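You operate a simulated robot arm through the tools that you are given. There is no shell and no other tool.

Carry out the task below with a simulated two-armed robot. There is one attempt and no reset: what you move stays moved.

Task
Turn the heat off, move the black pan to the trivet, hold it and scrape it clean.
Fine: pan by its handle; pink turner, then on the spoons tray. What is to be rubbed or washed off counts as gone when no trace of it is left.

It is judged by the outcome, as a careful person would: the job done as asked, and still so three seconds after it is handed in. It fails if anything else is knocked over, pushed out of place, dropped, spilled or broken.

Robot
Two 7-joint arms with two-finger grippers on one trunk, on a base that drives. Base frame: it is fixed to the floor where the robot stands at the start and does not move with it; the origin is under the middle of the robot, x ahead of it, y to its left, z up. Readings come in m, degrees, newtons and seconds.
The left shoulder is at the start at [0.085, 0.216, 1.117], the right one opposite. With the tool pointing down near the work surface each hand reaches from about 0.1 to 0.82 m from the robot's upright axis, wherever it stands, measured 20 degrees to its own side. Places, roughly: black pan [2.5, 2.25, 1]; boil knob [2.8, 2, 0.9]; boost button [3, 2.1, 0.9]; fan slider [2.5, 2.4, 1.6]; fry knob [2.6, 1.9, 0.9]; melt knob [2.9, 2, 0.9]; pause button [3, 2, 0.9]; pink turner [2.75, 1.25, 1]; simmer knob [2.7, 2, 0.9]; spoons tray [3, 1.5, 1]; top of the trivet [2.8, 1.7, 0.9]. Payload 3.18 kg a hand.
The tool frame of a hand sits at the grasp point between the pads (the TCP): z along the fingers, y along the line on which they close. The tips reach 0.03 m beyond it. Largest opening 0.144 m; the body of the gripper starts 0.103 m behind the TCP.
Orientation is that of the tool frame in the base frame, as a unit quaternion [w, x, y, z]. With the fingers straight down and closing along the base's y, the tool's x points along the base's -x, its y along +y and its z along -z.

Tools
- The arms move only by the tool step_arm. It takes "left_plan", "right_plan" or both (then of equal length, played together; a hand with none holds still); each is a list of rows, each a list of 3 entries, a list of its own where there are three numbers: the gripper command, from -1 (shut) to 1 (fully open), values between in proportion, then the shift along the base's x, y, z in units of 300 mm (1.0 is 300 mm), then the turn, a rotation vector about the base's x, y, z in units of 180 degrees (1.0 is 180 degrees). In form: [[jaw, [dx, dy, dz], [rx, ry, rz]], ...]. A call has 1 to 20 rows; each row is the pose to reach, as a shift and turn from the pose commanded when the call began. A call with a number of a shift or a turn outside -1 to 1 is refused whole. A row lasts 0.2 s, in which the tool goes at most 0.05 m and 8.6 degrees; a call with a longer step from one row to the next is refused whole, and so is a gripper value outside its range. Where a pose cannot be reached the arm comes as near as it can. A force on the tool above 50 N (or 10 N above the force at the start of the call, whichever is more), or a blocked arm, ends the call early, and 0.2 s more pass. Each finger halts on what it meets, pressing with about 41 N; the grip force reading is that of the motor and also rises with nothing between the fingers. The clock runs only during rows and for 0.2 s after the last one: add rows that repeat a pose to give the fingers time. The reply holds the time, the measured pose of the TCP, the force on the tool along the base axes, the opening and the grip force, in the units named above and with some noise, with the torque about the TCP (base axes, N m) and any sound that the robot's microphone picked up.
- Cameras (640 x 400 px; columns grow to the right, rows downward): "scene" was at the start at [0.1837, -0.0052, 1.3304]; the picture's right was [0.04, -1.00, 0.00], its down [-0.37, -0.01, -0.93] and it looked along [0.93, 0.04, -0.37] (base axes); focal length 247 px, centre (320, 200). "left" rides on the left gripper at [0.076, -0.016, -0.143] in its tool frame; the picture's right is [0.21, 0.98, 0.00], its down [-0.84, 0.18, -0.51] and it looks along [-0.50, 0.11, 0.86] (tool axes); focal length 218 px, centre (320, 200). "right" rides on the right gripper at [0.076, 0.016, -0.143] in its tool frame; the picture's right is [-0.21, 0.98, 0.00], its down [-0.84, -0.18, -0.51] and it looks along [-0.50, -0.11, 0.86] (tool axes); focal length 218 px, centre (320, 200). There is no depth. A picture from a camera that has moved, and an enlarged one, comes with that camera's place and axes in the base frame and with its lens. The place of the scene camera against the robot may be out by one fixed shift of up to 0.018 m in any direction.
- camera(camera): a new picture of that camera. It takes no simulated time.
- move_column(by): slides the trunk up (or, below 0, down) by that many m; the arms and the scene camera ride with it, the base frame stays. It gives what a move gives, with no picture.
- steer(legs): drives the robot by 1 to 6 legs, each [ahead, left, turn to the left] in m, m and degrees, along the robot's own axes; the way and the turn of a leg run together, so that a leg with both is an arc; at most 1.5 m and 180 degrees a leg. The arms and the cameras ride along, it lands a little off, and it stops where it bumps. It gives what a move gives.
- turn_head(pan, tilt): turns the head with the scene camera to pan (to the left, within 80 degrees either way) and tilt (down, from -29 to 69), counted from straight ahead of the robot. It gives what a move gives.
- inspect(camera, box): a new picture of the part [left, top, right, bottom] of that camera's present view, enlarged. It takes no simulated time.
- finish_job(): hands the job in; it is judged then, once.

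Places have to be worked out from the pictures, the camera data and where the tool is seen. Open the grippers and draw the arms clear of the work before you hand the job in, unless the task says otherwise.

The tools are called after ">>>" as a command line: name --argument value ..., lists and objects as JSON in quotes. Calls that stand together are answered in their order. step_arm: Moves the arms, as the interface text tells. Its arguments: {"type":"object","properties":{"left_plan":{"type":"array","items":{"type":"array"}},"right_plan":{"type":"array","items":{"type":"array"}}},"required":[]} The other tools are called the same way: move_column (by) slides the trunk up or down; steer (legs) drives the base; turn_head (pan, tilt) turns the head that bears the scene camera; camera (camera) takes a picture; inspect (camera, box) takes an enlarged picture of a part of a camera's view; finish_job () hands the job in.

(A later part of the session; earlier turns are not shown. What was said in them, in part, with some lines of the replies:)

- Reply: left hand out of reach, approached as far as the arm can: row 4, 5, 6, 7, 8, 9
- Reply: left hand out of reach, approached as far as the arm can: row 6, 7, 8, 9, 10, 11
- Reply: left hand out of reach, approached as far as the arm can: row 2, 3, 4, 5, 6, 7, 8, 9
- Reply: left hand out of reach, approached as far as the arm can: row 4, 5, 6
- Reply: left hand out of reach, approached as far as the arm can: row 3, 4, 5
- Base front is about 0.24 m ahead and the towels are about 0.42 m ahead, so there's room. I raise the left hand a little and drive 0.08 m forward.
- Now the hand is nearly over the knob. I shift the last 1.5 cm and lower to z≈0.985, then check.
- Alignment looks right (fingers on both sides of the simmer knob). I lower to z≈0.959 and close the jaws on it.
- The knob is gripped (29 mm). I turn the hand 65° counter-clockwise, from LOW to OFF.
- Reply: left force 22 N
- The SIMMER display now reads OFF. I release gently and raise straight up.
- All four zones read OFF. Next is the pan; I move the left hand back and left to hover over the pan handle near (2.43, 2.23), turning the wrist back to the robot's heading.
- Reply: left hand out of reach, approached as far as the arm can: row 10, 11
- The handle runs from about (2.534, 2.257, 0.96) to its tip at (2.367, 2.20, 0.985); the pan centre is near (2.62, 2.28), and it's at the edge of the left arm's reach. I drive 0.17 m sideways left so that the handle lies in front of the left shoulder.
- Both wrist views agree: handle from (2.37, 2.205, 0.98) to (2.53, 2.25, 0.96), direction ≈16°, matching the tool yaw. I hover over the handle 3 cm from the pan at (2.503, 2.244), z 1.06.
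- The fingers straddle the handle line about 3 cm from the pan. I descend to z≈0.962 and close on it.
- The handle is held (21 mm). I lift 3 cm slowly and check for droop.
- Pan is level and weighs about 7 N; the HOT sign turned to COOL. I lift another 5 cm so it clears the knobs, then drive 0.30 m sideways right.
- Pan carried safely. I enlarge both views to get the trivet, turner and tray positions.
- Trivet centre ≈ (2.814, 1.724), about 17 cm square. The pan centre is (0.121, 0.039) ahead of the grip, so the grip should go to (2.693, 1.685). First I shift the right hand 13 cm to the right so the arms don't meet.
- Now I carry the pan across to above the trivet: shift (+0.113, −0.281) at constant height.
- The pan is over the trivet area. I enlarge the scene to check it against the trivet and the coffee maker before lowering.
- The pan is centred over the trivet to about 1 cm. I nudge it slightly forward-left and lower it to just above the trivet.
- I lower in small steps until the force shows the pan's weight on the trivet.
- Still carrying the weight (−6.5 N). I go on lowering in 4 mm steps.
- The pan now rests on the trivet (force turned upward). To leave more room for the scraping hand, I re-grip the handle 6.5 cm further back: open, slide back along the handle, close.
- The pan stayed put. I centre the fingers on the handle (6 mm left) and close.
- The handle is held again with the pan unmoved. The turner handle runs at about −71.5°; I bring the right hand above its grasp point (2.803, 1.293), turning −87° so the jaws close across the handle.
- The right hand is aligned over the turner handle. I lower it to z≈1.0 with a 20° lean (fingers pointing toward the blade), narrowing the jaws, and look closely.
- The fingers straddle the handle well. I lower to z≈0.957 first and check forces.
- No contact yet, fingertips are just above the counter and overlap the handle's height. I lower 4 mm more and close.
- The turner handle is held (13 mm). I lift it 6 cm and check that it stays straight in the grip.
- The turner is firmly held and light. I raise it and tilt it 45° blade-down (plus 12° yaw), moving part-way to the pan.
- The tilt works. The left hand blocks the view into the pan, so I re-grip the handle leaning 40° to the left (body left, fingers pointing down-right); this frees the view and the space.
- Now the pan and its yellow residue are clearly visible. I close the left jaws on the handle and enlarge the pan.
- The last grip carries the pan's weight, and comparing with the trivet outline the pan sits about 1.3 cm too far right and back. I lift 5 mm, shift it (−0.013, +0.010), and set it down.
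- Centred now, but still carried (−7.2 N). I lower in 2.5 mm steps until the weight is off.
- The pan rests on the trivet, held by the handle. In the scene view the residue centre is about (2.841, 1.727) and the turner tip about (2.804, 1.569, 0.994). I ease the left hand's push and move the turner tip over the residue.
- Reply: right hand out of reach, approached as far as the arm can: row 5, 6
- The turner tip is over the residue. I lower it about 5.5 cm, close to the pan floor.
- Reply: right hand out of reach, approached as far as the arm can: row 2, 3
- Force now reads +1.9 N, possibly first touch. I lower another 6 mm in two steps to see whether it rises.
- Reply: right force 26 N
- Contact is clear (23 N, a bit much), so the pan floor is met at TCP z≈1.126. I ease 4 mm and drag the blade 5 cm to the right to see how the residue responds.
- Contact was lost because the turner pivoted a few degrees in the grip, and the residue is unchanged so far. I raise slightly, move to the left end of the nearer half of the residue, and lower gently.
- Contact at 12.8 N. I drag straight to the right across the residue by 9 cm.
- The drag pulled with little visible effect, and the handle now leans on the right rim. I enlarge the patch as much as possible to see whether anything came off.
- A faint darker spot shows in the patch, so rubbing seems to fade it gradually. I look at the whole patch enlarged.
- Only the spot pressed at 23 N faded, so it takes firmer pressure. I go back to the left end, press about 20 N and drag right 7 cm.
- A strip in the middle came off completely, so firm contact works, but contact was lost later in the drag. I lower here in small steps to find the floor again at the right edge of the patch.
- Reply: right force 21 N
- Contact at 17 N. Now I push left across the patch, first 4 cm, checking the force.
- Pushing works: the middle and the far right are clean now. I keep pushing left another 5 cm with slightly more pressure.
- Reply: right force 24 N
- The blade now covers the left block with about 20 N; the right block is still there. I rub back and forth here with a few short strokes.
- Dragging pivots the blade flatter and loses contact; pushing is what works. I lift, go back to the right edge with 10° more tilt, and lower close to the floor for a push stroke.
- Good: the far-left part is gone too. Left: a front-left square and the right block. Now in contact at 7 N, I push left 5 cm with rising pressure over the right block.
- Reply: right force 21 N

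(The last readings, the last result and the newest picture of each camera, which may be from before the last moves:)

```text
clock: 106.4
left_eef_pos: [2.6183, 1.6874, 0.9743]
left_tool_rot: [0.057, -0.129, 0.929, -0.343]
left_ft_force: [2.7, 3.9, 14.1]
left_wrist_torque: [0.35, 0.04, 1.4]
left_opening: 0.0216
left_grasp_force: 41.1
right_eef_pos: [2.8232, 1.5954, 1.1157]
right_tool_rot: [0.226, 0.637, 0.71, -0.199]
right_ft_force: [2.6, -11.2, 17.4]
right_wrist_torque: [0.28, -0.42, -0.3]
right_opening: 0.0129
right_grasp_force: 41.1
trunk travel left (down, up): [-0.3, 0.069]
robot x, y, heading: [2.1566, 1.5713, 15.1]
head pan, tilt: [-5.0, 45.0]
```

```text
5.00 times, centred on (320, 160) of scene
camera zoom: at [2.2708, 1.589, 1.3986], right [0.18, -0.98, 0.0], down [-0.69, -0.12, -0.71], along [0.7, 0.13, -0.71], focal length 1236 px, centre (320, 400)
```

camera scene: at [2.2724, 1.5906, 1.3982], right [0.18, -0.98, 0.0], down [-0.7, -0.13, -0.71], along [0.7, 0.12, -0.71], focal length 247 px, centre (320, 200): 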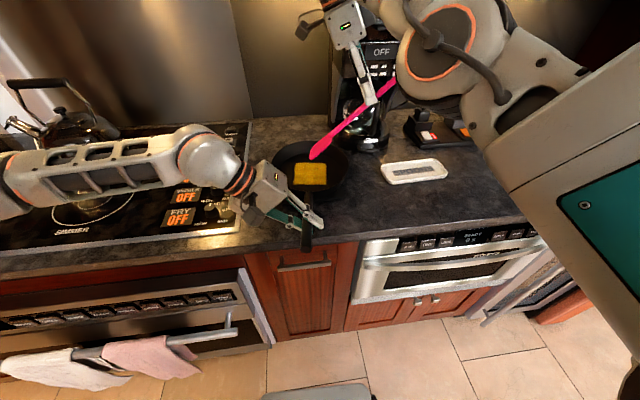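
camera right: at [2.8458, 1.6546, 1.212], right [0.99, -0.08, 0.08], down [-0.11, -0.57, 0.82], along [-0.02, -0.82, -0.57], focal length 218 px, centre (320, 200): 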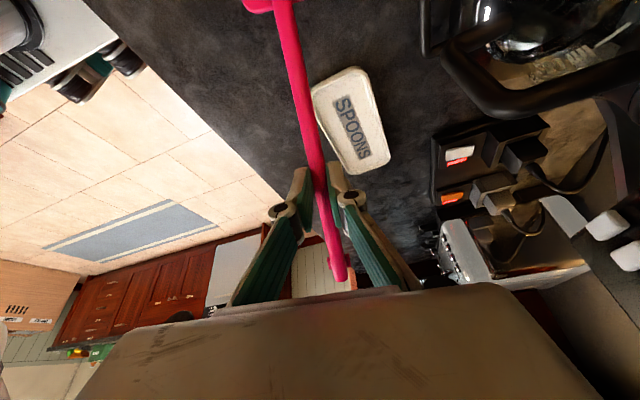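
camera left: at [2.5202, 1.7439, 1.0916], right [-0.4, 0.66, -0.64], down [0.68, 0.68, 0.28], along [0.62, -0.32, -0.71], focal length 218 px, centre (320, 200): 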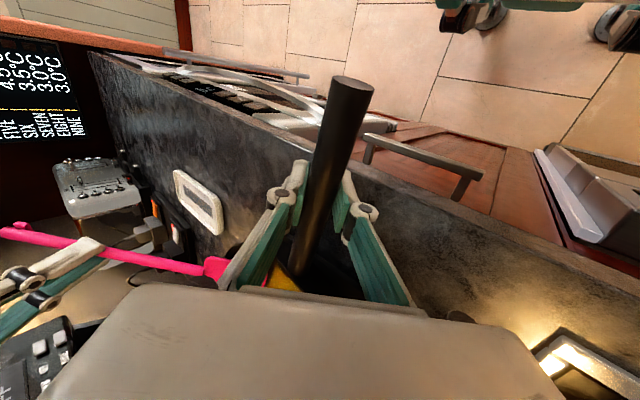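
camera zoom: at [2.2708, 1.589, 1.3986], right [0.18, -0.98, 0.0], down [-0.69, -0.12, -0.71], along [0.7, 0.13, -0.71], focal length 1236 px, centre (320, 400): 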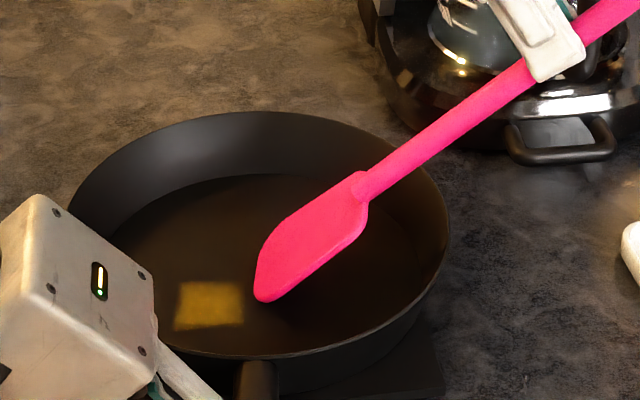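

The right block is gone as well. Only the front-left square remains; I lift slightly, shift the blade 2.5 cm toward the robot, lower again and push left over it.

>>> step_arm --right_plan '[[-1, [0, 0, 0.04], [0, 0, 0]], [-1, [-0.04, -0.02, 0.04], [0, 0, 0]], [-1, [-0.08, -0.04, 0.04], [0, 0, 0]], [-1, [-0.08, -0.04, 0.01], [0, 0, 0]], [-1, [-0.08, -0.04, 0.0], [0, 0, 0]], [-1, [-0.08, -0.04, 0.0], [0, 0, 0]]]'

>>> inspect --camera "scene" --box '[270, 120, 370, 200]'

```text
clock: 107.8
left_eef_pos: [2.6169, 1.6866, 0.9724]
left_tool_rot: [0.055, -0.129, 0.929, -0.343]
left_ft_force: [2.1, -1.5, -4.2]
left_wrist_torque: [-0.3, 1.33, -0.11]
left_opening: 0.0208
left_grasp_force: 41.2
right_eef_pos: [2.8012, 1.5848, 1.1152]
right_tool_rot: [0.224, 0.637, 0.71, -0.2]
right_ft_force: [-1.5, -0.8, 10.8]
right_wrist_torque: [1.21, 0.29, 0.18]
right_opening: 0.0128
right_grasp_force: 41.1
trunk travel left (down, up): [-0.3, 0.069]
robot x, y, heading: [2.157, 1.574, 15.1]
head pan, tilt: [-5.0, 45.0]
```

```text
5.00 times, centred on (320, 160) of scene
camera zoom: at [2.2723, 1.5899, 1.3983], right [0.18, -0.98, 0.0], down [-0.7, -0.12, -0.71], along [0.7, 0.13, -0.71], focal length 1236 px, centre (320, 400)
```

zoom: 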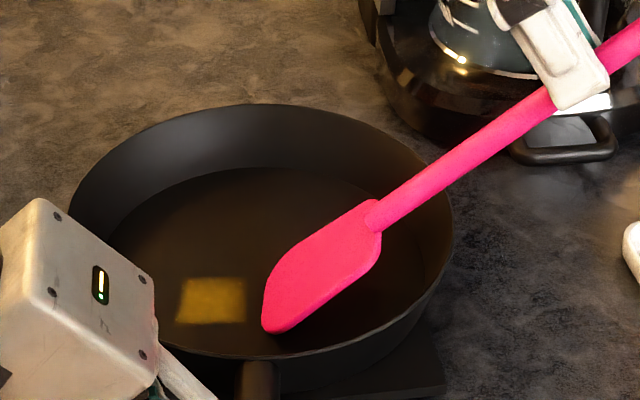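

Contact at 11 N just right of the remaining square. I push left 6 cm with a little more pressure.

>>> step_arm --right_plan '[[-1, [0, 0, -0.01], [0, 0, 0]], [-1, [-0.0087, 0.0322, -0.012], [0, 0, 0]], [-1, [-0.0175, 0.0643, -0.012], [0, 0, 0]], [-1, [-0.0262, 0.0965, -0.014], [0, 0, 0]], [-1, [-0.035, 0.1287, -0.014], [0, 0, 0]], [-1, [-0.0437, 0.161, -0.014], [0, 0, 0]], [-1, [-0.0525, 0.193, -0.014], [0, 0, 0]]]'

>>> inspect --camera "scene" --box '[270, 120, 370, 200]'

```text
clock: 109.6
left_eef_pos: [2.6182, 1.6881, 0.9713]
left_tool_rot: [0.054, -0.13, 0.929, -0.342]
left_ft_force: [-0.4, 1.8, 0.4]
left_wrist_torque: [-0.01, 0.3, 0.24]
left_opening: 0.0211
left_grasp_force: 40.6
right_eef_pos: [2.8027, 1.6149, 1.1121]
right_tool_rot: [0.207, 0.659, 0.694, -0.203]
right_ft_force: [-0.7, 0.3, 0.0]
right_wrist_torque: [0.0, -0.01, -0.03]
right_opening: 0.0132
right_grasp_force: 40.8
trunk travel left (down, up): [-0.3, 0.069]
robot x, y, heading: [2.1519, 1.5744, 15.0]
head pan, tilt: [-5.0, 45.0]
stopped in row 7 (right hand): the arm was blocked; the commanded pose is now the measured one
```

```text
5.00 times, centred on (320, 160) of scene
camera zoom: at [2.2728, 1.59, 1.3981], right [0.18, -0.98, 0.0], down [-0.7, -0.13, -0.71], along [0.7, 0.13, -0.71], focal length 1236 px, centre (320, 400)
```

zoom: 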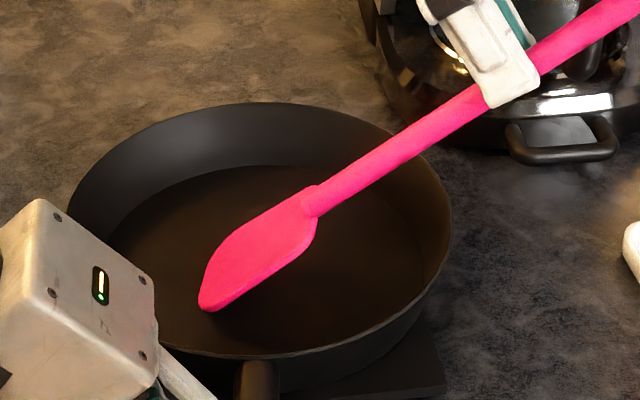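

The square appears gone. The right arm was blocked at the end, so I look at the whole scene before moving.

>>> camera --camera "scene"

>>> camera --camera "left"

>>> camera --camera "right"

```text
taken
camera scene: at [2.2728, 1.59, 1.3981], right [0.18, -0.98, 0.0], down [-0.7, -0.13, -0.71], along [0.7, 0.13, -0.71], focal length 247 px, centre (320, 200)
```

scene: 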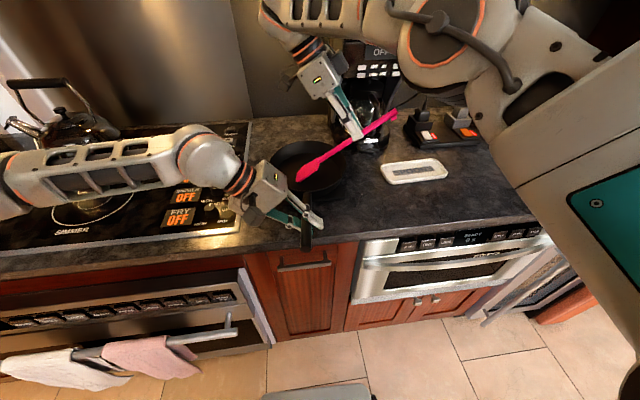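

```text
taken
camera left: at [2.5201, 1.744, 1.0912], right [-0.4, 0.66, -0.64], down [0.68, 0.68, 0.28], along [0.62, -0.32, -0.72], focal length 218 px, centre (320, 200)
```

left: 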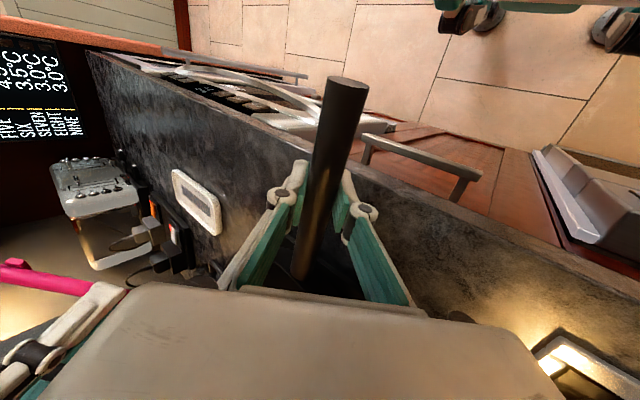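

```text
taken
camera right: at [2.8136, 1.7587, 1.188], right [0.99, -0.12, 0.11], down [-0.15, -0.43, 0.89], along [-0.06, -0.9, -0.44], focal length 218 px, centre (320, 200)
```

right: 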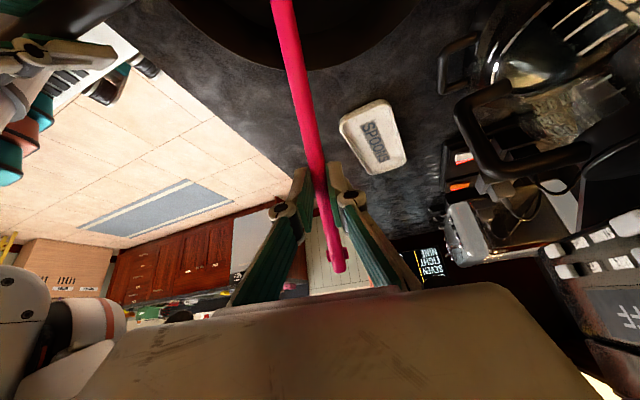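

The residue looks gone; the right arm is folded far left, likely at its limit near the coffee maker. I lift the turner and move it back to the right, out of the pan.

>>> step_arm --right_plan '[[-1, [0.005, -0.05, 0.08], [0, 0, 0]], [-1, [0.01, -0.12, 0.18], [0, 0, 0]], [-1, [0.015, -0.22, 0.24], [0, 0, 0]], [-1, [0.02, -0.34, 0.24], [0, 0, 0]], [-1, [0.02, -0.46, 0.24], [0, 0, 0]], [-1, [0.02, -0.58, 0.24], [0, 0, 0]], [-1, [0.02, -0.68, 0.24], [0, 0, 0]], [-1, [0.02, -0.68, 0.24], [0, 0, 0]]]'

>>> inspect --camera "scene" --box '[270, 120, 370, 200]'

>>> camera --camera "scene"

```text
clock: 111.4
left_eef_pos: [2.6174, 1.6893, 0.9703]
left_tool_rot: [0.054, -0.129, 0.929, -0.343]
left_ft_force: [-1.0, 0.4, -4.0]
left_wrist_torque: [-0.14, 0.63, -0.03]
left_opening: 0.0211
left_grasp_force: 41.2
right_eef_pos: [2.8079, 1.4156, 1.185]
right_tool_rot: [0.209, 0.656, 0.697, -0.201]
right_ft_force: [-0.3, 0.6, -1.0]
right_wrist_torque: [-0.07, 0.0, 0.0]
right_opening: 0.0128
right_grasp_force: 40.9
trunk travel left (down, up): [-0.3, 0.069]
robot x, y, heading: [2.1533, 1.5705, 15.3]
head pan, tilt: [-5.0, 45.0]
```

```text
5.00 times, centred on (320, 160) of scene
camera zoom: at [2.2731, 1.5907, 1.3981], right [0.18, -0.98, 0.0], down [-0.7, -0.13, -0.71], along [0.7, 0.13, -0.71], focal length 1236 px, centre (320, 400)
```

zoom: 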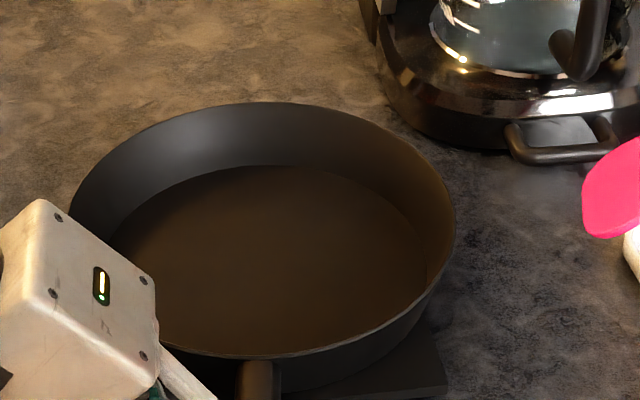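

```text
taken
camera scene: at [2.2731, 1.5907, 1.3981], right [0.18, -0.98, 0.0], down [-0.7, -0.13, -0.71], along [0.7, 0.13, -0.71], focal length 247 px, centre (320, 200)
```

scene: 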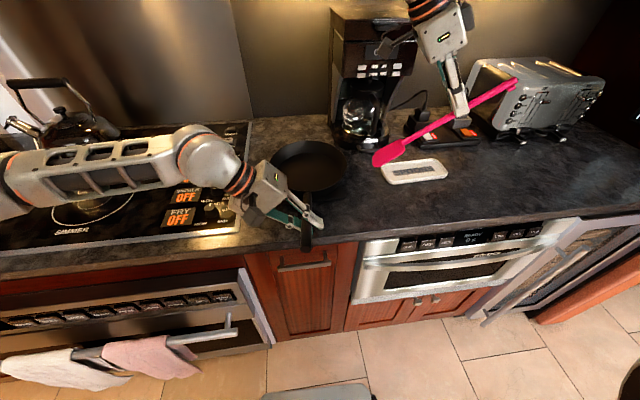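

The pan looks clean. I enlarge its floor strongly to check for any faint trace.

>>> inspect --camera "scene" --box '[285, 150, 340, 192]'

>>> inspect --camera "scene" --box '[360, 100, 520, 200]'

```text
9.52 times, centred on (312, 171) of scene
camera zoom: at [2.2731, 1.5907, 1.3981], right [0.18, -0.98, 0.0], down [-0.7, -0.13, -0.71], along [0.7, 0.13, -0.71], focal length 2353 px, centre (391, 476)
```

zoom: 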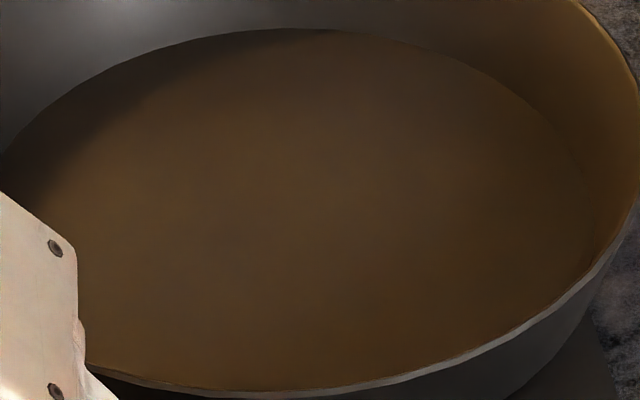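

```text
4.00 times, centred on (440, 150) of scene
camera zoom: at [2.2731, 1.5907, 1.3981], right [0.18, -0.98, 0.0], down [-0.7, -0.13, -0.71], along [0.7, 0.13, -0.71], focal length 988 px, centre (-160, 400)
```

zoom: 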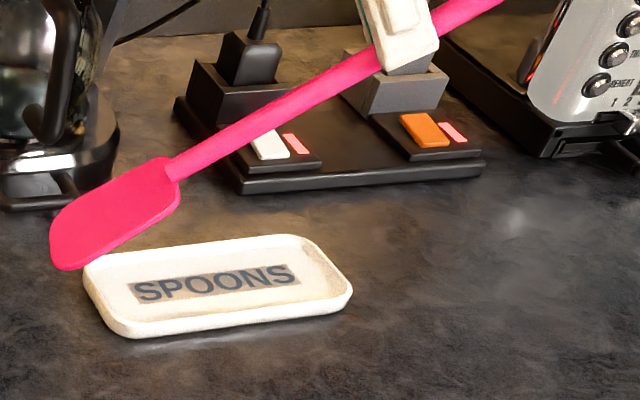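

No trace is visible from here. I now release the handle with the left hand and draw it up and left, so its wrist camera can look into the pan from above.

>>> step_arm --left_plan '[[-0.6, [0, 0, 0], [0, 0, 0]], [-0.1, [0, 0, 0], [0, 0, 0]], [0, [0, 0, 0], [0, 0, 0]], [0, [-0.02, 0.068, 0.085], [0, 0, 0]], [0, [-0.041, 0.137, 0.17], [0, 0, 0]], [0, [-0.062, 0.205, 0.255], [0, 0, 0]], [0, [-0.062, 0.205, 0.4], [0.035, 0.0107, 0]], [0, [-0.062, 0.205, 0.5], [0.07, 0.0214, 0]], [0, [-0.062, 0.205, 0.55], [0.105, 0.032, 0]], [0, [-0.062, 0.205, 0.6], [0.14, 0.043, 0]], [0, [-0.062, 0.205, 0.6], [0.14, 0.043, 0]]]'

>>> camera --camera "left"

>>> inspect --camera "scene" --box '[250, 100, 410, 250]'

```text
clock: 113.8
left_eef_pos: [2.5976, 1.7508, 1.1512]
left_tool_rot: [0.019, -0.137, 0.983, -0.122]
left_ft_force: [0.1, 0.0, -0.6]
left_wrist_torque: [-0.02, -0.01, 0.01]
left_opening: 0.0717
left_grasp_force: 0.1
right_eef_pos: [2.8086, 1.4166, 1.1863]
right_tool_rot: [0.209, 0.656, 0.696, -0.202]
right_ft_force: [0.1, 0.4, -0.9]
right_wrist_torque: [-0.06, 0.0, -0.03]
right_opening: 0.0131
right_grasp_force: 40.8
trunk travel left (down, up): [-0.3, 0.069]
robot x, y, heading: [2.1568, 1.5727, 15.1]
head pan, tilt: [-5.0, 45.0]
```

```text
taken
camera left: at [2.5179, 1.7482, 1.2943], right [-0.46, 0.86, -0.24], down [0.73, 0.52, 0.45], along [0.51, 0.03, -0.86], focal length 218 px, centre (320, 200)
```

left: 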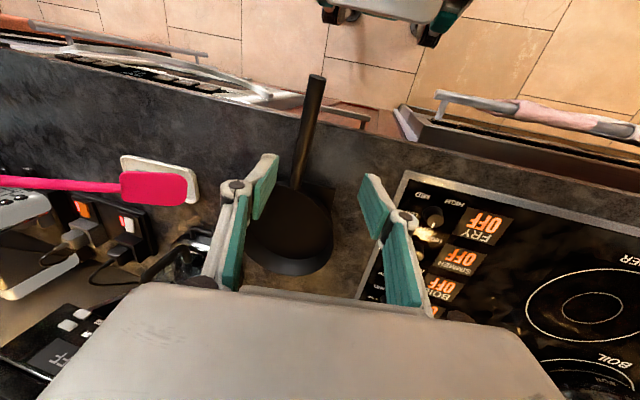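

```text
2.67 times, centred on (330, 175) of scene
camera zoom: at [2.2729, 1.5912, 1.3981], right [0.18, -0.98, 0.0], down [-0.7, -0.13, -0.71], along [0.7, 0.13, -0.71], focal length 659 px, centre (293, 267)
```

zoom: 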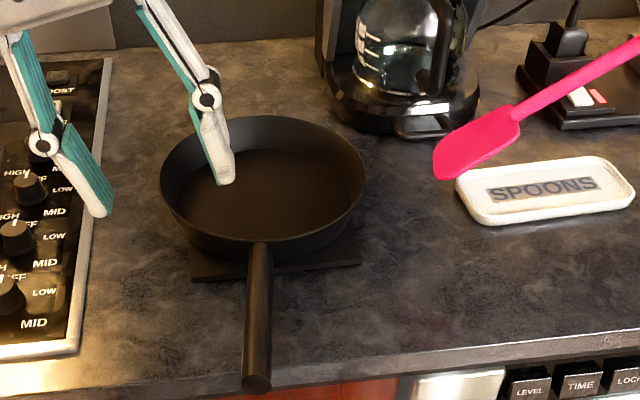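

The pan sits squarely on the trivet. I enlarge both the left wrist view and the scene view of the pan floor.

>>> inspect --camera "left" --box '[240, 180, 345, 285]'

>>> inspect --camera "scene" --box '[285, 125, 345, 170]'

```text
3.81 times, centred on (292, 232) of left
camera zoom: at [2.5179, 1.7482, 1.2943], right [-0.46, 0.86, -0.24], down [0.73, 0.52, 0.45], along [0.51, 0.03, -0.86], focal length 832 px, centre (425, 76)
```

zoom: 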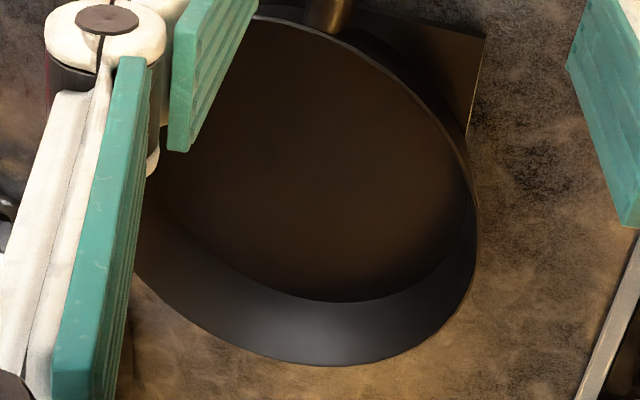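

```text
8.89 times, centred on (315, 148) of scene
camera zoom: at [2.2729, 1.5912, 1.3981], right [0.18, -0.98, 0.0], down [-0.7, -0.13, -0.71], along [0.7, 0.13, -0.71], focal length 2196 px, centre (364, 667)
```

zoom: 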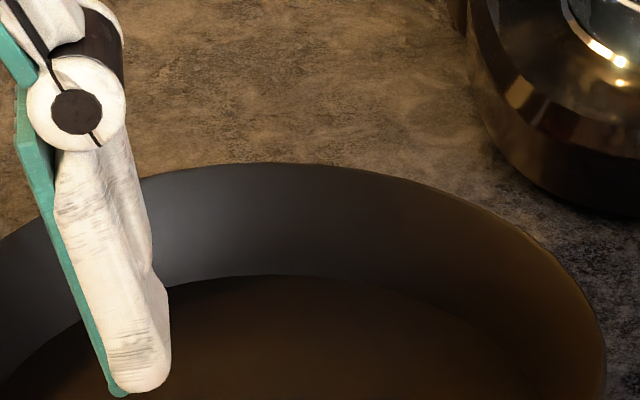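

The pan is clean from both views. Next the turner goes on the tray (centre ≈ (2.91, 1.424), long axis ≈ −67°). I level the turner (+42°) and yaw it +19° to match the tray, while retracting the left hand.

>>> step_arm --left_plan '[[0, [-0.04, -0.011, 0.05], [0.0093, 0.0028, 0]], [0, [-0.08, -0.022, 0.1], [0.0186, 0.0056, 0]], [0, [-0.12, -0.033, 0.15], [0.0279, 0.0084, 0]], [0, [-0.16, -0.044, 0.167], [0.0373, 0.0113, 0]], [0, [-0.2, -0.054, 0.167], [0.0466, 0.0141, 0]], [0, [-0.24, -0.065, 0.167], [0.0559, 0.0169, 0]], [0, [-0.28, -0.076, 0.167], [0.0652, 0.0197, 0]], [0, [-0.32, -0.087, 0.167], [0.0745, 0.0225, 0]]]' --right_plan '[[-1, [0, 0, 0], [0.0286, 0.0066, 0.0125]], [-1, [0, 0, 0], [0.0571, 0.0133, 0.0251]], [-1, [0, 0, 0], [0.0857, 0.0199, 0.0376]], [-1, [0, 0, 0], [0.1142, 0.0265, 0.0502]], [-1, [0, 0, 0], [0.1428, 0.0331, 0.0627]], [-1, [0, 0, 0], [0.1713, 0.0398, 0.0752]], [-1, [0, 0, 0], [0.1999, 0.0464, 0.0878]], [-1, [0, 0, 0], [0.2284, 0.053, 0.1003]]]'

>>> camera --camera "scene"

>>> camera --camera "right"

```text
clock: 115.6
left_eef_pos: [2.5034, 1.7221, 1.2016]
left_tool_rot: [0.0, -0.138, 0.99, -0.002]
left_ft_force: [-0.5, -1.0, 0.4]
left_wrist_torque: [0.02, 0.02, 0.01]
left_opening: 0.072
left_grasp_force: 0.1
right_eef_pos: [2.8076, 1.415, 1.1848]
right_tool_rot: [-0.063, 0.553, 0.83, 0.038]
right_ft_force: [1.0, -0.6, -1.1]
right_wrist_torque: [-0.02, -0.02, -0.02]
right_opening: 0.0129
right_grasp_force: 41.1
trunk travel left (down, up): [-0.3, 0.069]
robot x, y, heading: [2.1547, 1.5718, 15.3]
head pan, tilt: [-5.0, 45.0]
```

```text
taken
camera scene: at [2.2728, 1.5891, 1.3982], right [0.18, -0.98, 0.0], down [-0.7, -0.12, -0.71], along [0.7, 0.13, -0.71], focal length 247 px, centre (320, 200)
```

scene: 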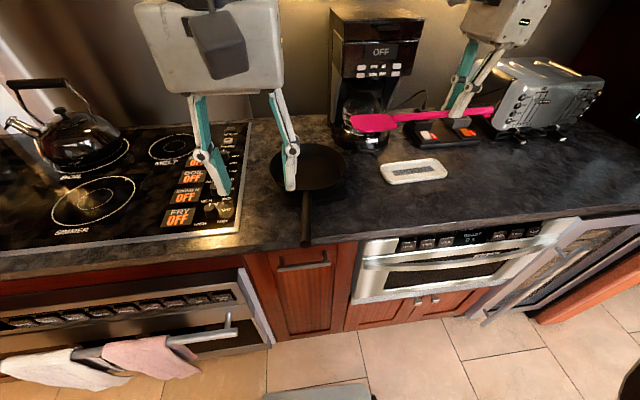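

```text
taken
camera right: at [2.8025, 1.4723, 1.3366], right [0.98, 0.19, -0.04], down [0.19, -0.91, 0.38], along [0.04, -0.38, -0.92], focal length 218 px, centre (320, 200)
```

right: 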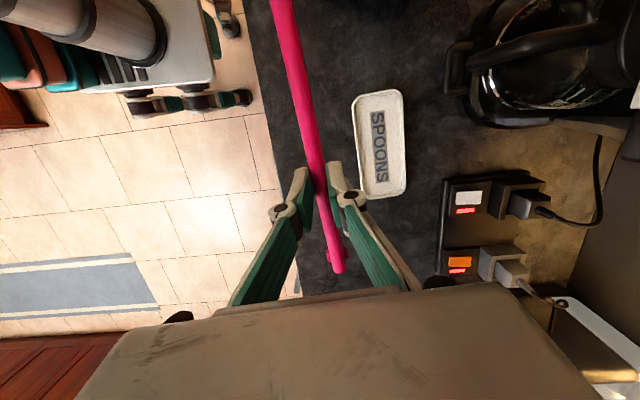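

The turner is about level. I drive 0.2 m right and 0.06 m forward so the tray is within the right arm's reach.

>>> steer --legs '[[0, -0.2, 0], [0.06, 0, 0]]'

>>> turn_head --pan -15 --tilt 45

>>> camera --camera "scene"

>>> camera --camera "right"

```text
clock: 118.5
left_eef_pos: [2.6145, 1.5492, 1.2013]
left_tool_rot: [-0.001, -0.136, 0.991, -0.002]
left_ft_force: [0.1, 0.8, -0.7]
left_wrist_torque: [-0.04, 0.11, 0.0]
left_opening: 0.0717
left_grasp_force: 0.1
right_eef_pos: [2.9183, 1.2404, 1.1833]
right_tool_rot: [-0.063, 0.554, 0.829, 0.036]
right_ft_force: [0.0, 0.3, -1.3]
right_wrist_torque: [-0.08, 0.07, 0.02]
right_opening: 0.013
right_grasp_force: 41.7
trunk travel left (down, up): [-0.3, 0.069]
robot x, y, heading: [2.262, 1.4008, 15.1]
head pan, tilt: [-5.0, 45.0]
```

```text
clock: 119.3
left_eef_pos: [2.612, 1.5483, 1.2017]
left_tool_rot: [0.0, -0.136, 0.991, -0.001]
left_ft_force: [0.1, -0.5, -0.4]
left_wrist_torque: [0.0, -0.02, 0.01]
left_opening: 0.0721
left_grasp_force: 0.1
right_eef_pos: [2.9158, 1.2411, 1.1842]
right_tool_rot: [-0.062, 0.555, 0.829, 0.038]
right_ft_force: [-0.1, 0.3, -0.5]
right_wrist_torque: [-0.05, -0.03, -0.02]
right_opening: 0.0131
right_grasp_force: 41.3
trunk travel left (down, up): [-0.3, 0.069]
robot x, y, heading: [2.2648, 1.3977, 14.9]
head pan, tilt: [-15.0, 45.0]
```

```text
taken
camera scene: at [2.3832, 1.402, 1.3982], right [0.0, -1.0, 0.0], down [-0.71, 0.0, -0.71], along [0.71, 0.0, -0.71], focal length 247 px, centre (320, 200)
```

scene: 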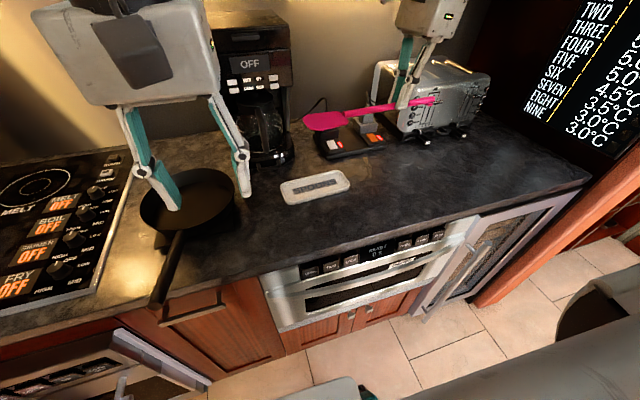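

```text
taken
camera right: at [2.9116, 1.2989, 1.3368], right [0.98, 0.18, -0.04], down [0.18, -0.91, 0.38], along [0.04, -0.38, -0.92], focal length 218 px, centre (320, 200)
```

right: 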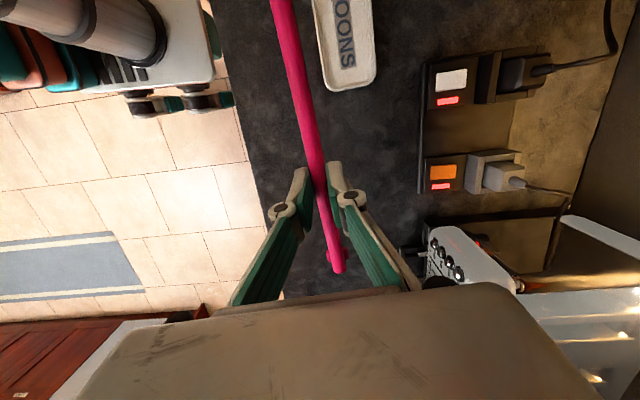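

I enlarge the tray and turner region to measure both in the same view.

>>> inspect --camera "scene" --box '[260, 70, 460, 210]'

```text
2.86 times, centred on (360, 140) of scene
camera zoom: at [2.3832, 1.402, 1.3982], right [0.0, -1.0, 0.0], down [-0.71, 0.0, -0.71], along [0.71, 0.0, -0.71], focal length 706 px, centre (206, 371)
```

zoom: 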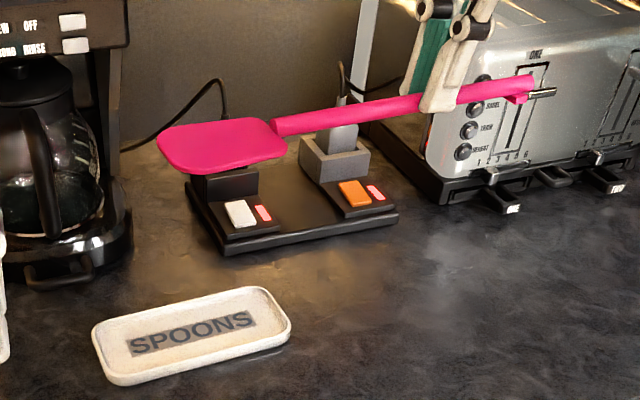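

The turner's direction (112.5°) matches the tray axis. To put the blade tip just inside the tray's left end at about (2.876, 1.489), I shift (+0.038, +0.056) and lower to 4 cm above.

>>> step_arm --right_plan '[[-1, [0.032, 0.047, -0.08], [0, 0, 0]], [-1, [0.064, 0.094, -0.18], [0, 0, 0]], [-1, [0.096, 0.14, -0.3], [0, 0, 0]], [-1, [0.127, 0.187, -0.42], [0, 0, 0]], [-1, [0.127, 0.187, -0.52], [0, 0, 0]], [-1, [0.127, 0.187, -0.58], [0, 0, 0]], [-1, [0.127, 0.187, -0.58], [0, 0, 0]]]'

>>> inspect --camera "scene" --box '[260, 100, 440, 220]'

>>> camera --camera "right"

```text
clock: 120.9
left_eef_pos: [2.6136, 1.5497, 1.202]
left_tool_rot: [0.001, -0.137, 0.991, -0.002]
left_ft_force: [0.5, -0.2, -0.4]
left_wrist_torque: [-0.01, -0.04, 0.0]
left_opening: 0.0719
left_grasp_force: 0.0
right_eef_pos: [2.957, 1.2982, 1.0109]
right_tool_rot: [-0.062, 0.554, 0.829, 0.037]
right_ft_force: [-0.8, 0.0, 0.9]
right_wrist_torque: [-0.02, -0.04, 0.0]
right_opening: 0.013
right_grasp_force: 41.0
trunk travel left (down, up): [-0.3, 0.069]
robot x, y, heading: [2.2649, 1.3968, 15.0]
head pan, tilt: [-15.0, 45.0]
```

```text
3.33 times, centred on (350, 160) of scene
camera zoom: at [2.3834, 1.4019, 1.3982], right [0.0, -1.0, 0.0], down [-0.71, 0.0, -0.71], along [0.71, 0.0, -0.71], focal length 824 px, centre (220, 333)
```

zoom: 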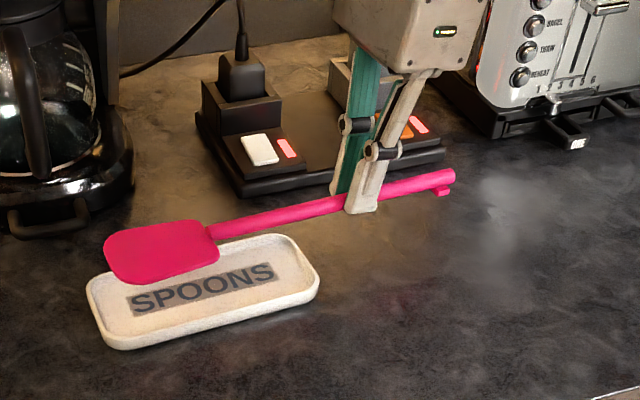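

```text
taken
camera right: at [2.9526, 1.3559, 1.1628], right [0.98, 0.18, -0.04], down [0.18, -0.91, 0.38], along [0.04, -0.38, -0.92], focal length 218 px, centre (320, 200)
```

right: 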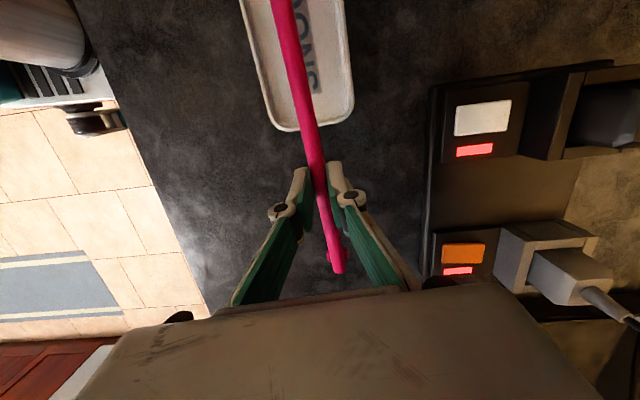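

The turner lines up with the tray within a few millimetres. I lower it until it nearly touches.

>>> step_arm --right_plan '[[-1, [-0.006, -0.003, -0.05], [0, 0, 0]], [-1, [-0.006, -0.003, -0.1], [0, 0, 0]], [-1, [-0.006, -0.003, -0.13], [0, 0, 0]], [-1, [-0.006, -0.003, -0.13], [0, 0, 0]]]'

>>> inspect --camera "scene" --box '[260, 100, 440, 220]'

```text
clock: 121.9
left_eef_pos: [2.6126, 1.5492, 1.2015]
left_tool_rot: [-0.001, -0.137, 0.991, -0.002]
left_ft_force: [-0.3, -0.1, 0.1]
left_wrist_torque: [0.0, 0.03, 0.0]
left_opening: 0.0719
left_grasp_force: 0.0
right_eef_pos: [2.9528, 1.2977, 0.9688]
right_tool_rot: [-0.062, 0.555, 0.828, 0.038]
right_ft_force: [-0.1, -0.2, -0.5]
right_wrist_torque: [-0.03, -0.01, -0.01]
right_opening: 0.0131
right_grasp_force: 41.1
trunk travel left (down, up): [-0.3, 0.069]
robot x, y, heading: [2.2662, 1.3988, 15.0]
head pan, tilt: [-15.0, 45.0]
```

```text
3.33 times, centred on (350, 160) of scene
camera zoom: at [2.3836, 1.4021, 1.3982], right [0.0, -1.0, 0.0], down [-0.71, 0.0, -0.71], along [0.71, 0.0, -0.71], focal length 824 px, centre (220, 333)
```

zoom: 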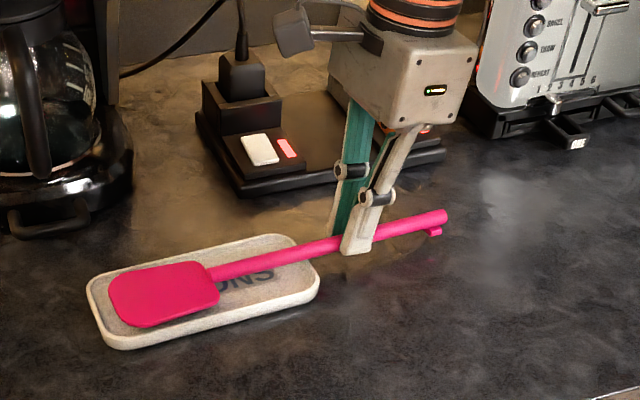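

The blade is within the tray, just above it. I lower in 3 mm steps until contact.

>>> step_arm --right_plan '[[-1, [0, 0, -0.01], [0, 0, 0]], [-1, [0, 0, -0.01], [0, 0, 0]]]'

>>> step_arm --right_plan '[[-1, [0, 0, -0.01], [0, 0, 0]], [-1, [0, 0, -0.01], [0, 0, 0]]]'

```text
clock: 122.5
left_eef_pos: [2.6125, 1.5483, 1.2036]
left_tool_rot: [0.0, -0.137, 0.991, -0.001]
left_ft_force: [-0.7, -0.7, -1.1]
left_wrist_torque: [0.01, 0.03, 0.0]
left_opening: 0.072
left_grasp_force: 0.0
right_eef_pos: [2.9537, 1.298, 0.9686]
right_tool_rot: [-0.062, 0.555, 0.829, 0.037]
right_ft_force: [0.1, -0.5, -1.3]
right_wrist_torque: [-0.02, -0.02, 0.01]
right_opening: 0.0131
right_grasp_force: 40.3
trunk travel left (down, up): [-0.3, 0.069]
robot x, y, heading: [2.2665, 1.3986, 15.1]
head pan, tilt: [-15.0, 45.0]
```

```text
clock: 123.1
left_eef_pos: [2.6113, 1.5482, 1.2011]
left_tool_rot: [0.001, -0.136, 0.991, -0.002]
left_ft_force: [-0.7, 0.0, 0.1]
left_wrist_torque: [-0.02, -0.01, 0.0]
left_opening: 0.072
left_grasp_force: 0.1
right_eef_pos: [2.9527, 1.2985, 0.9662]
right_tool_rot: [-0.061, 0.555, 0.829, 0.039]
right_ft_force: [2.7, -1.4, 11.1]
right_wrist_torque: [0.45, 0.08, -0.09]
right_opening: 0.0128
right_grasp_force: 41.3
trunk travel left (down, up): [-0.3, 0.069]
robot x, y, heading: [2.2656, 1.4013, 15.1]
head pan, tilt: [-15.0, 45.0]
```

Contact now (11 N). I ease 1.5 mm and look before releasing.

>>> step_arm --right_plan '[[-1, [0, 0, 0.005], [0, 0, 0]], [-1, [0, 0, 0.005], [0, 0, 0]]]'

>>> inspect --camera "scene" --box '[270, 140, 400, 220]'

>>> inspect --camera "right" --box '[220, 0, 420, 300]'

```text
clock: 123.7
left_eef_pos: [2.6133, 1.5497, 1.2024]
left_tool_rot: [0.0, -0.138, 0.99, -0.002]
left_ft_force: [0.3, -0.6, -0.3]
left_wrist_torque: [-0.01, -0.02, 0.01]
left_opening: 0.0716
left_grasp_force: 0.0
right_eef_pos: [2.9527, 1.2972, 0.9675]
right_tool_rot: [-0.061, 0.554, 0.829, 0.038]
right_ft_force: [3.4, 0.8, 11.6]
right_wrist_torque: [0.45, 0.07, -0.1]
right_opening: 0.0132
right_grasp_force: 40.8
trunk travel left (down, up): [-0.3, 0.069]
robot x, y, heading: [2.2619, 1.4018, 14.8]
head pan, tilt: [-15.0, 45.0]
```

```text
4.92 times, centred on (335, 180) of scene
camera zoom: at [2.383, 1.4022, 1.3983], right [0.0, -1.0, 0.0], down [-0.71, 0.0, -0.71], along [0.71, 0.0, -0.71], focal length 1216 px, centre (246, 298)
```

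zoom: 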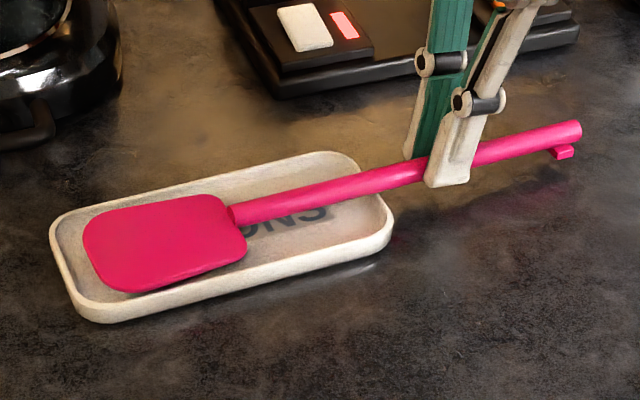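

```text
1.33 times, centred on (320, 150) of right
camera zoom: at [2.9483, 1.3552, 1.1193], right [0.98, 0.18, -0.04], down [0.18, -0.91, 0.38], along [0.04, -0.38, -0.92], focal length 291 px, centre (320, 267)
```

zoom: 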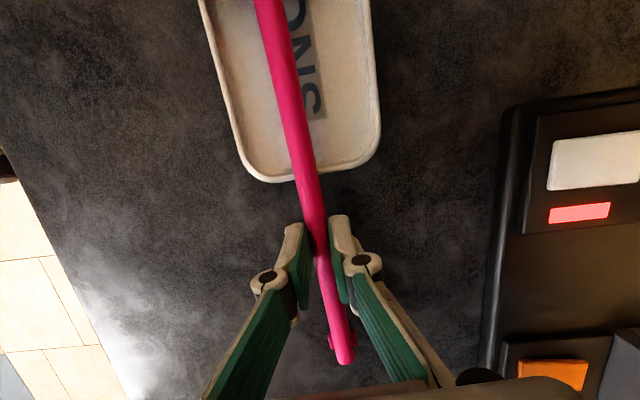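

The blade lies in the tray and the handle crosses its right rim. I ease 2 mm more, then open the jaws and lift straight away.

>>> step_arm --right_plan '[[-1, [0, 0, 0.008], [0, 0, 0]], [-0.8, [0, 0, 0.008], [0, 0, 0]], [-0.6, [0, 0, 0.008], [0, 0, 0]], [-0.4, [0, 0, 0.008], [0, 0, 0]], [-0.4, [0, 0, 0.008], [0, 0, 0]], [-0.4, [0, 0, 0.06], [0, 0, 0]], [-0.4, [0, 0, 0.15], [0, 0, 0]], [-0.4, [0, 0, 0.28], [0, 0, 0]], [-0.4, [0, 0, 0.4], [0, 0, 0]], [-0.4, [0, 0, 0.5], [0, 0, 0]]]'

>>> inspect --camera "scene" --box '[260, 120, 420, 220]'

>>> camera --camera "right"

```text
clock: 125.9
left_eef_pos: [2.6126, 1.5491, 1.2021]
left_tool_rot: [0.001, -0.137, 0.991, -0.003]
left_ft_force: [0.4, -0.2, -1.3]
left_wrist_torque: [-0.01, -0.01, -0.01]
left_opening: 0.0721
left_grasp_force: 0.1
right_eef_pos: [2.951, 1.2962, 1.1195]
right_tool_rot: [-0.062, 0.554, 0.829, 0.037]
right_ft_force: [-0.9, 0.2, 0.0]
right_wrist_torque: [0.02, -0.03, 0.02]
right_opening: 0.0433
right_grasp_force: 0.1
trunk travel left (down, up): [-0.3, 0.069]
robot x, y, heading: [2.2652, 1.3979, 15.0]
head pan, tilt: [-15.0, 45.0]
```

```text
4.00 times, centred on (340, 170) of scene
camera zoom: at [2.383, 1.4023, 1.3983], right [0.0, -1.0, 0.0], down [-0.71, 0.0, -0.71], along [0.71, 0.0, -0.71], focal length 988 px, centre (240, 320)
```

zoom: 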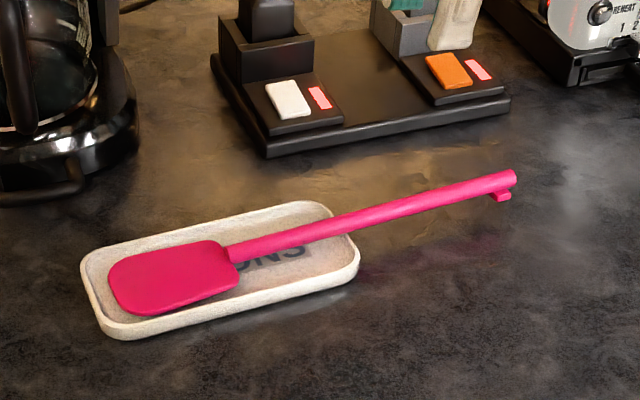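

```text
taken
camera right: at [2.9469, 1.3526, 1.2715], right [0.98, 0.18, -0.04], down [0.18, -0.91, 0.38], along [0.04, -0.38, -0.92], focal length 218 px, centre (320, 200)
```

right: 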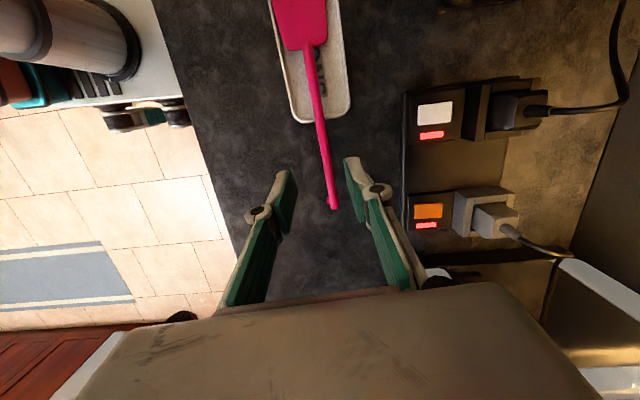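

The turner rests in the tray. I open both grippers fully while drawing the hands back, then drive back for a final check.

>>> step_arm --left_plan '[[0.2, [0, 0, 0], [0, 0, 0]], [0.4, [-0.05, -0.014, 0], [0, 0, 0]], [0.7, [-0.1, -0.027, 0], [0, 0, 0]], [1, [-0.15, -0.04, 0], [0, 0, 0]], [1, [-0.15, -0.04, 0], [0, 0, 0]]]' --right_plan '[[-0.4, [-0.1, -0.027, 0.05], [0, 0, 0]], [-0.4, [-0.2, -0.054, 0.1], [0, 0, 0]], [0.2, [-0.32, -0.086, 0.15], [0, 0, 0]], [0.7, [-0.44, -0.118, 0.15], [0, 0, 0]], [1, [-0.55, -0.15, 0.15], [0, 0, 0]]]'

>>> steer --legs '[[-0.3, 0, 0]]'

>>> turn_head --pan 5 --tilt 35

>>> camera --camera "scene"

```text
clock: 127.1
left_eef_pos: [2.5674, 1.5363, 1.2016]
left_tool_rot: [-0.001, -0.137, 0.991, -0.002]
left_ft_force: [0.1, -0.5, 0.7]
left_wrist_torque: [0.02, -0.01, 0.03]
left_opening: 0.1441
left_grasp_force: 0.2
right_eef_pos: [2.7888, 1.2525, 1.1624]
right_tool_rot: [-0.062, 0.555, 0.829, 0.038]
right_ft_force: [-0.2, -0.2, 0.2]
right_wrist_torque: [0.01, -0.01, 0.01]
right_opening: 0.1441
right_grasp_force: 0.1
trunk travel left (down, up): [-0.3, 0.069]
robot x, y, heading: [2.2642, 1.403, 15.2]
head pan, tilt: [-15.0, 45.0]
```

```text
clock: 129.1
left_eef_pos: [2.2779, 1.4576, 1.1999]
left_tool_rot: [0.0, -0.138, 0.99, -0.001]
left_ft_force: [-0.6, -0.1, 0.4]
left_wrist_torque: [-0.04, 0.02, 0.0]
left_opening: 0.1438
left_grasp_force: 0.1
right_eef_pos: [2.4996, 1.1745, 1.1627]
right_tool_rot: [-0.063, 0.554, 0.829, 0.038]
right_ft_force: [-0.4, 0.3, 0.0]
right_wrist_torque: [0.0, -0.04, 0.01]
right_opening: 0.1437
right_grasp_force: 0.0
trunk travel left (down, up): [-0.3, 0.069]
robot x, y, heading: [1.9732, 1.3201, 15.1]
head pan, tilt: [-15.0, 45.0]
```

```text
clock: 129.9
left_eef_pos: [2.2795, 1.4576, 1.1997]
left_tool_rot: [-0.001, -0.137, 0.991, -0.002]
left_ft_force: [0.8, -0.4, -0.4]
left_wrist_torque: [0.01, 0.01, -0.03]
left_opening: 0.1442
left_grasp_force: 0.1
right_eef_pos: [2.5012, 1.174, 1.1631]
right_tool_rot: [-0.062, 0.553, 0.83, 0.037]
right_ft_force: [-0.8, 0.0, 0.7]
right_wrist_torque: [-0.01, 0.0, -0.01]
right_opening: 0.1439
right_grasp_force: 0.0
trunk travel left (down, up): [-0.3, 0.069]
robot x, y, heading: [1.9765, 1.3231, 15.3]
head pan, tilt: [5.0, 35.0]
```

```text
taken
camera scene: at [2.0958, 1.3538, 1.4129], right [0.34, -0.94, 0.0], down [-0.54, -0.2, -0.82], along [0.77, 0.28, -0.57], focal length 247 px, centre (320, 200)
```

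scene: 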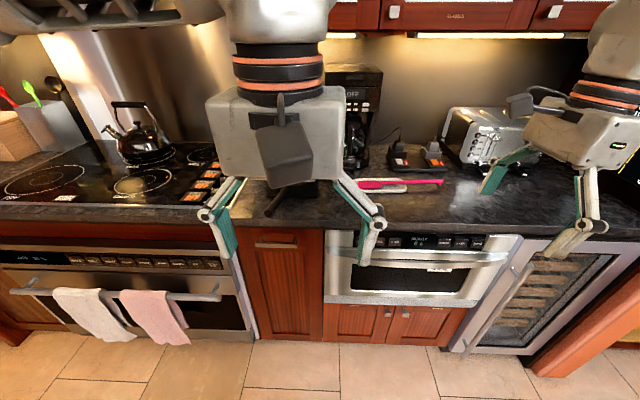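

The left hand hides the pan. I drive 0.35 m left so the pan appears in the gap between the hands.

>>> steer --legs '[[0, 0.35, 0]]'

>>> camera --camera "scene"

>>> inspect --camera "scene" --box '[370, 130, 560, 250]'

```text
clock: 133.6
left_eef_pos: [2.1903, 1.7927, 1.2006]
left_tool_rot: [-0.001, -0.135, 0.991, -0.002]
left_ft_force: [-0.8, 1.0, -0.6]
left_wrist_torque: [-0.02, 0.01, 0.0]
left_opening: 0.1439
left_grasp_force: 0.1
right_eef_pos: [2.4104, 1.5056, 1.1625]
right_tool_rot: [-0.062, 0.556, 0.828, 0.036]
right_ft_force: [0.2, 0.5, 0.1]
right_wrist_torque: [-0.02, -0.02, 0.0]
right_opening: 0.1442
right_grasp_force: 0.0
trunk travel left (down, up): [-0.3, 0.069]
robot x, y, heading: [1.889, 1.6536, 15.1]
head pan, tilt: [5.0, 35.0]
```

```text
taken
camera scene: at [2.0059, 1.6881, 1.413], right [0.34, -0.94, 0.0], down [-0.54, -0.2, -0.82], along [0.77, 0.28, -0.57], focal length 247 px, centre (320, 200)
```

scene: 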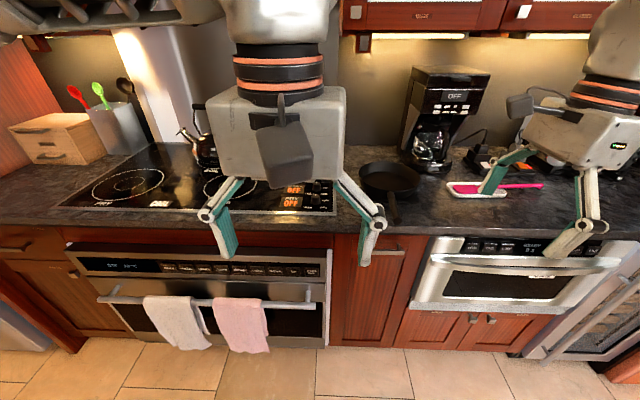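

```text
3.33 times, centred on (465, 190) of scene
camera zoom: at [2.0059, 1.6881, 1.413], right [0.34, -0.94, 0.0], down [-0.54, -0.2, -0.82], along [0.77, 0.28, -0.57], focal length 824 px, centre (-163, 233)
```

zoom: 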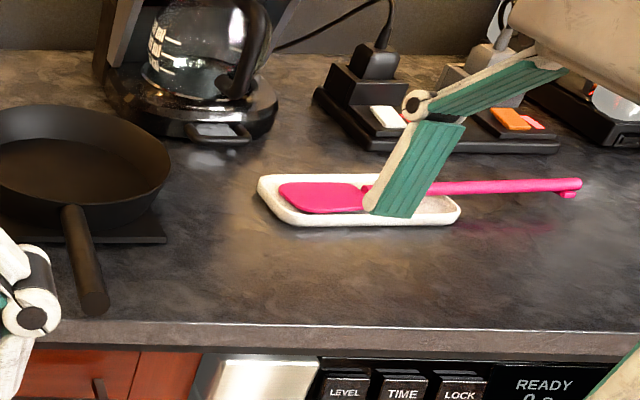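

All in place: pan on the trivet, turner on the tray. I take last close looks at the pan interior and the cooktop displays.

>>> inspect --camera "scene" --box '[345, 145, 435, 225]'

>>> inspect --camera "scene" --box '[250, 165, 345, 225]'

>>> inspect --camera "scene" --box '[50, 130, 220, 220]'

```text
5.00 times, centred on (390, 185) of scene
camera zoom: at [2.0059, 1.6881, 1.413], right [0.34, -0.94, 0.0], down [-0.54, -0.2, -0.82], along [0.77, 0.28, -0.57], focal length 1236 px, centre (-30, 275)
```

zoom: 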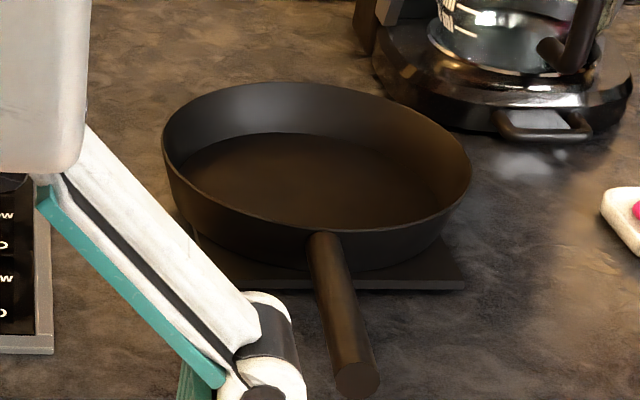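

```text
6.67 times, centred on (298, 195) of scene
camera zoom: at [2.0059, 1.6881, 1.413], right [0.34, -0.94, 0.0], down [-0.54, -0.2, -0.82], along [0.77, 0.28, -0.57], focal length 1647 px, centre (470, 233)
```

zoom: 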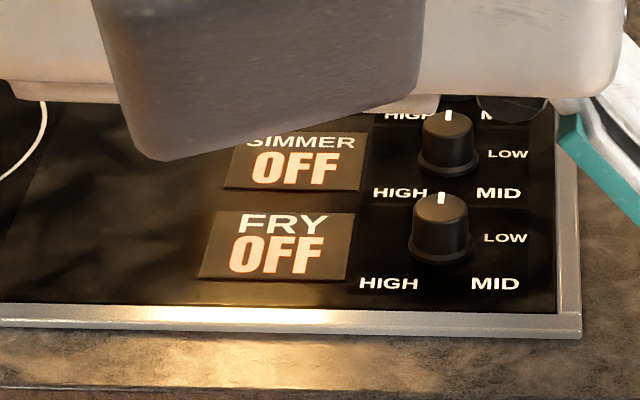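

```text
3.76 times, centred on (135, 175) of scene
camera zoom: at [2.0059, 1.6881, 1.413], right [0.34, -0.94, 0.0], down [-0.54, -0.2, -0.82], along [0.77, 0.28, -0.57], focal length 930 px, centre (1016, 294)
```

zoom: 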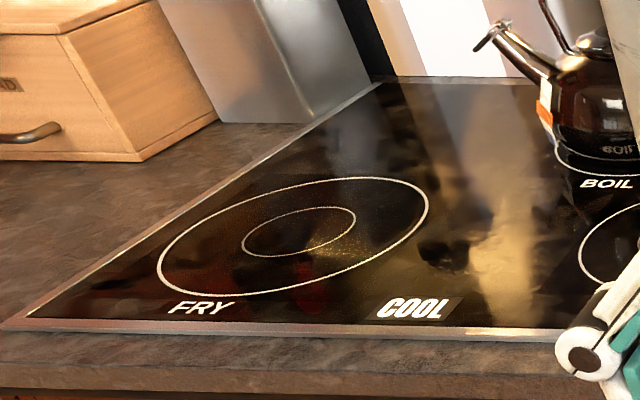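

The SIMMER and FRY zones read OFF, and MELT and BOIL read OFF when last seen. The cooktop sign says COOL, the clean pan stands on the trivet and the turner is on the tray. Both grippers are open and clear, so I hand the job in.

>>> finish_job

```text
The job is handed in.
```

The job is done and handed in; I don't have the judging result.

- **Heat:** The simmer knob was the one left on (LOW). I turned it to OFF. All four zone displays then read OFF, and the hot sign now reads COOL.
- **Pan:** I lifted the black pan by its handle and set it on the trivet, centred to about a centimetre. I held the handle while scraping.
- **Scraping:** I scraped the residue off with the pink turner. I looked into the pan from three angles afterwards and saw no trace left.
- **Turner:** It lies on the spoons tray, blade inside and handle over the right rim.

On the last scraping stroke the right arm was stopped by something while working close to the coffee maker. I backed off, and the coffee maker shows no sign of having moved. I saw nothing else out of place. Both grippers are open and clear of the counter.
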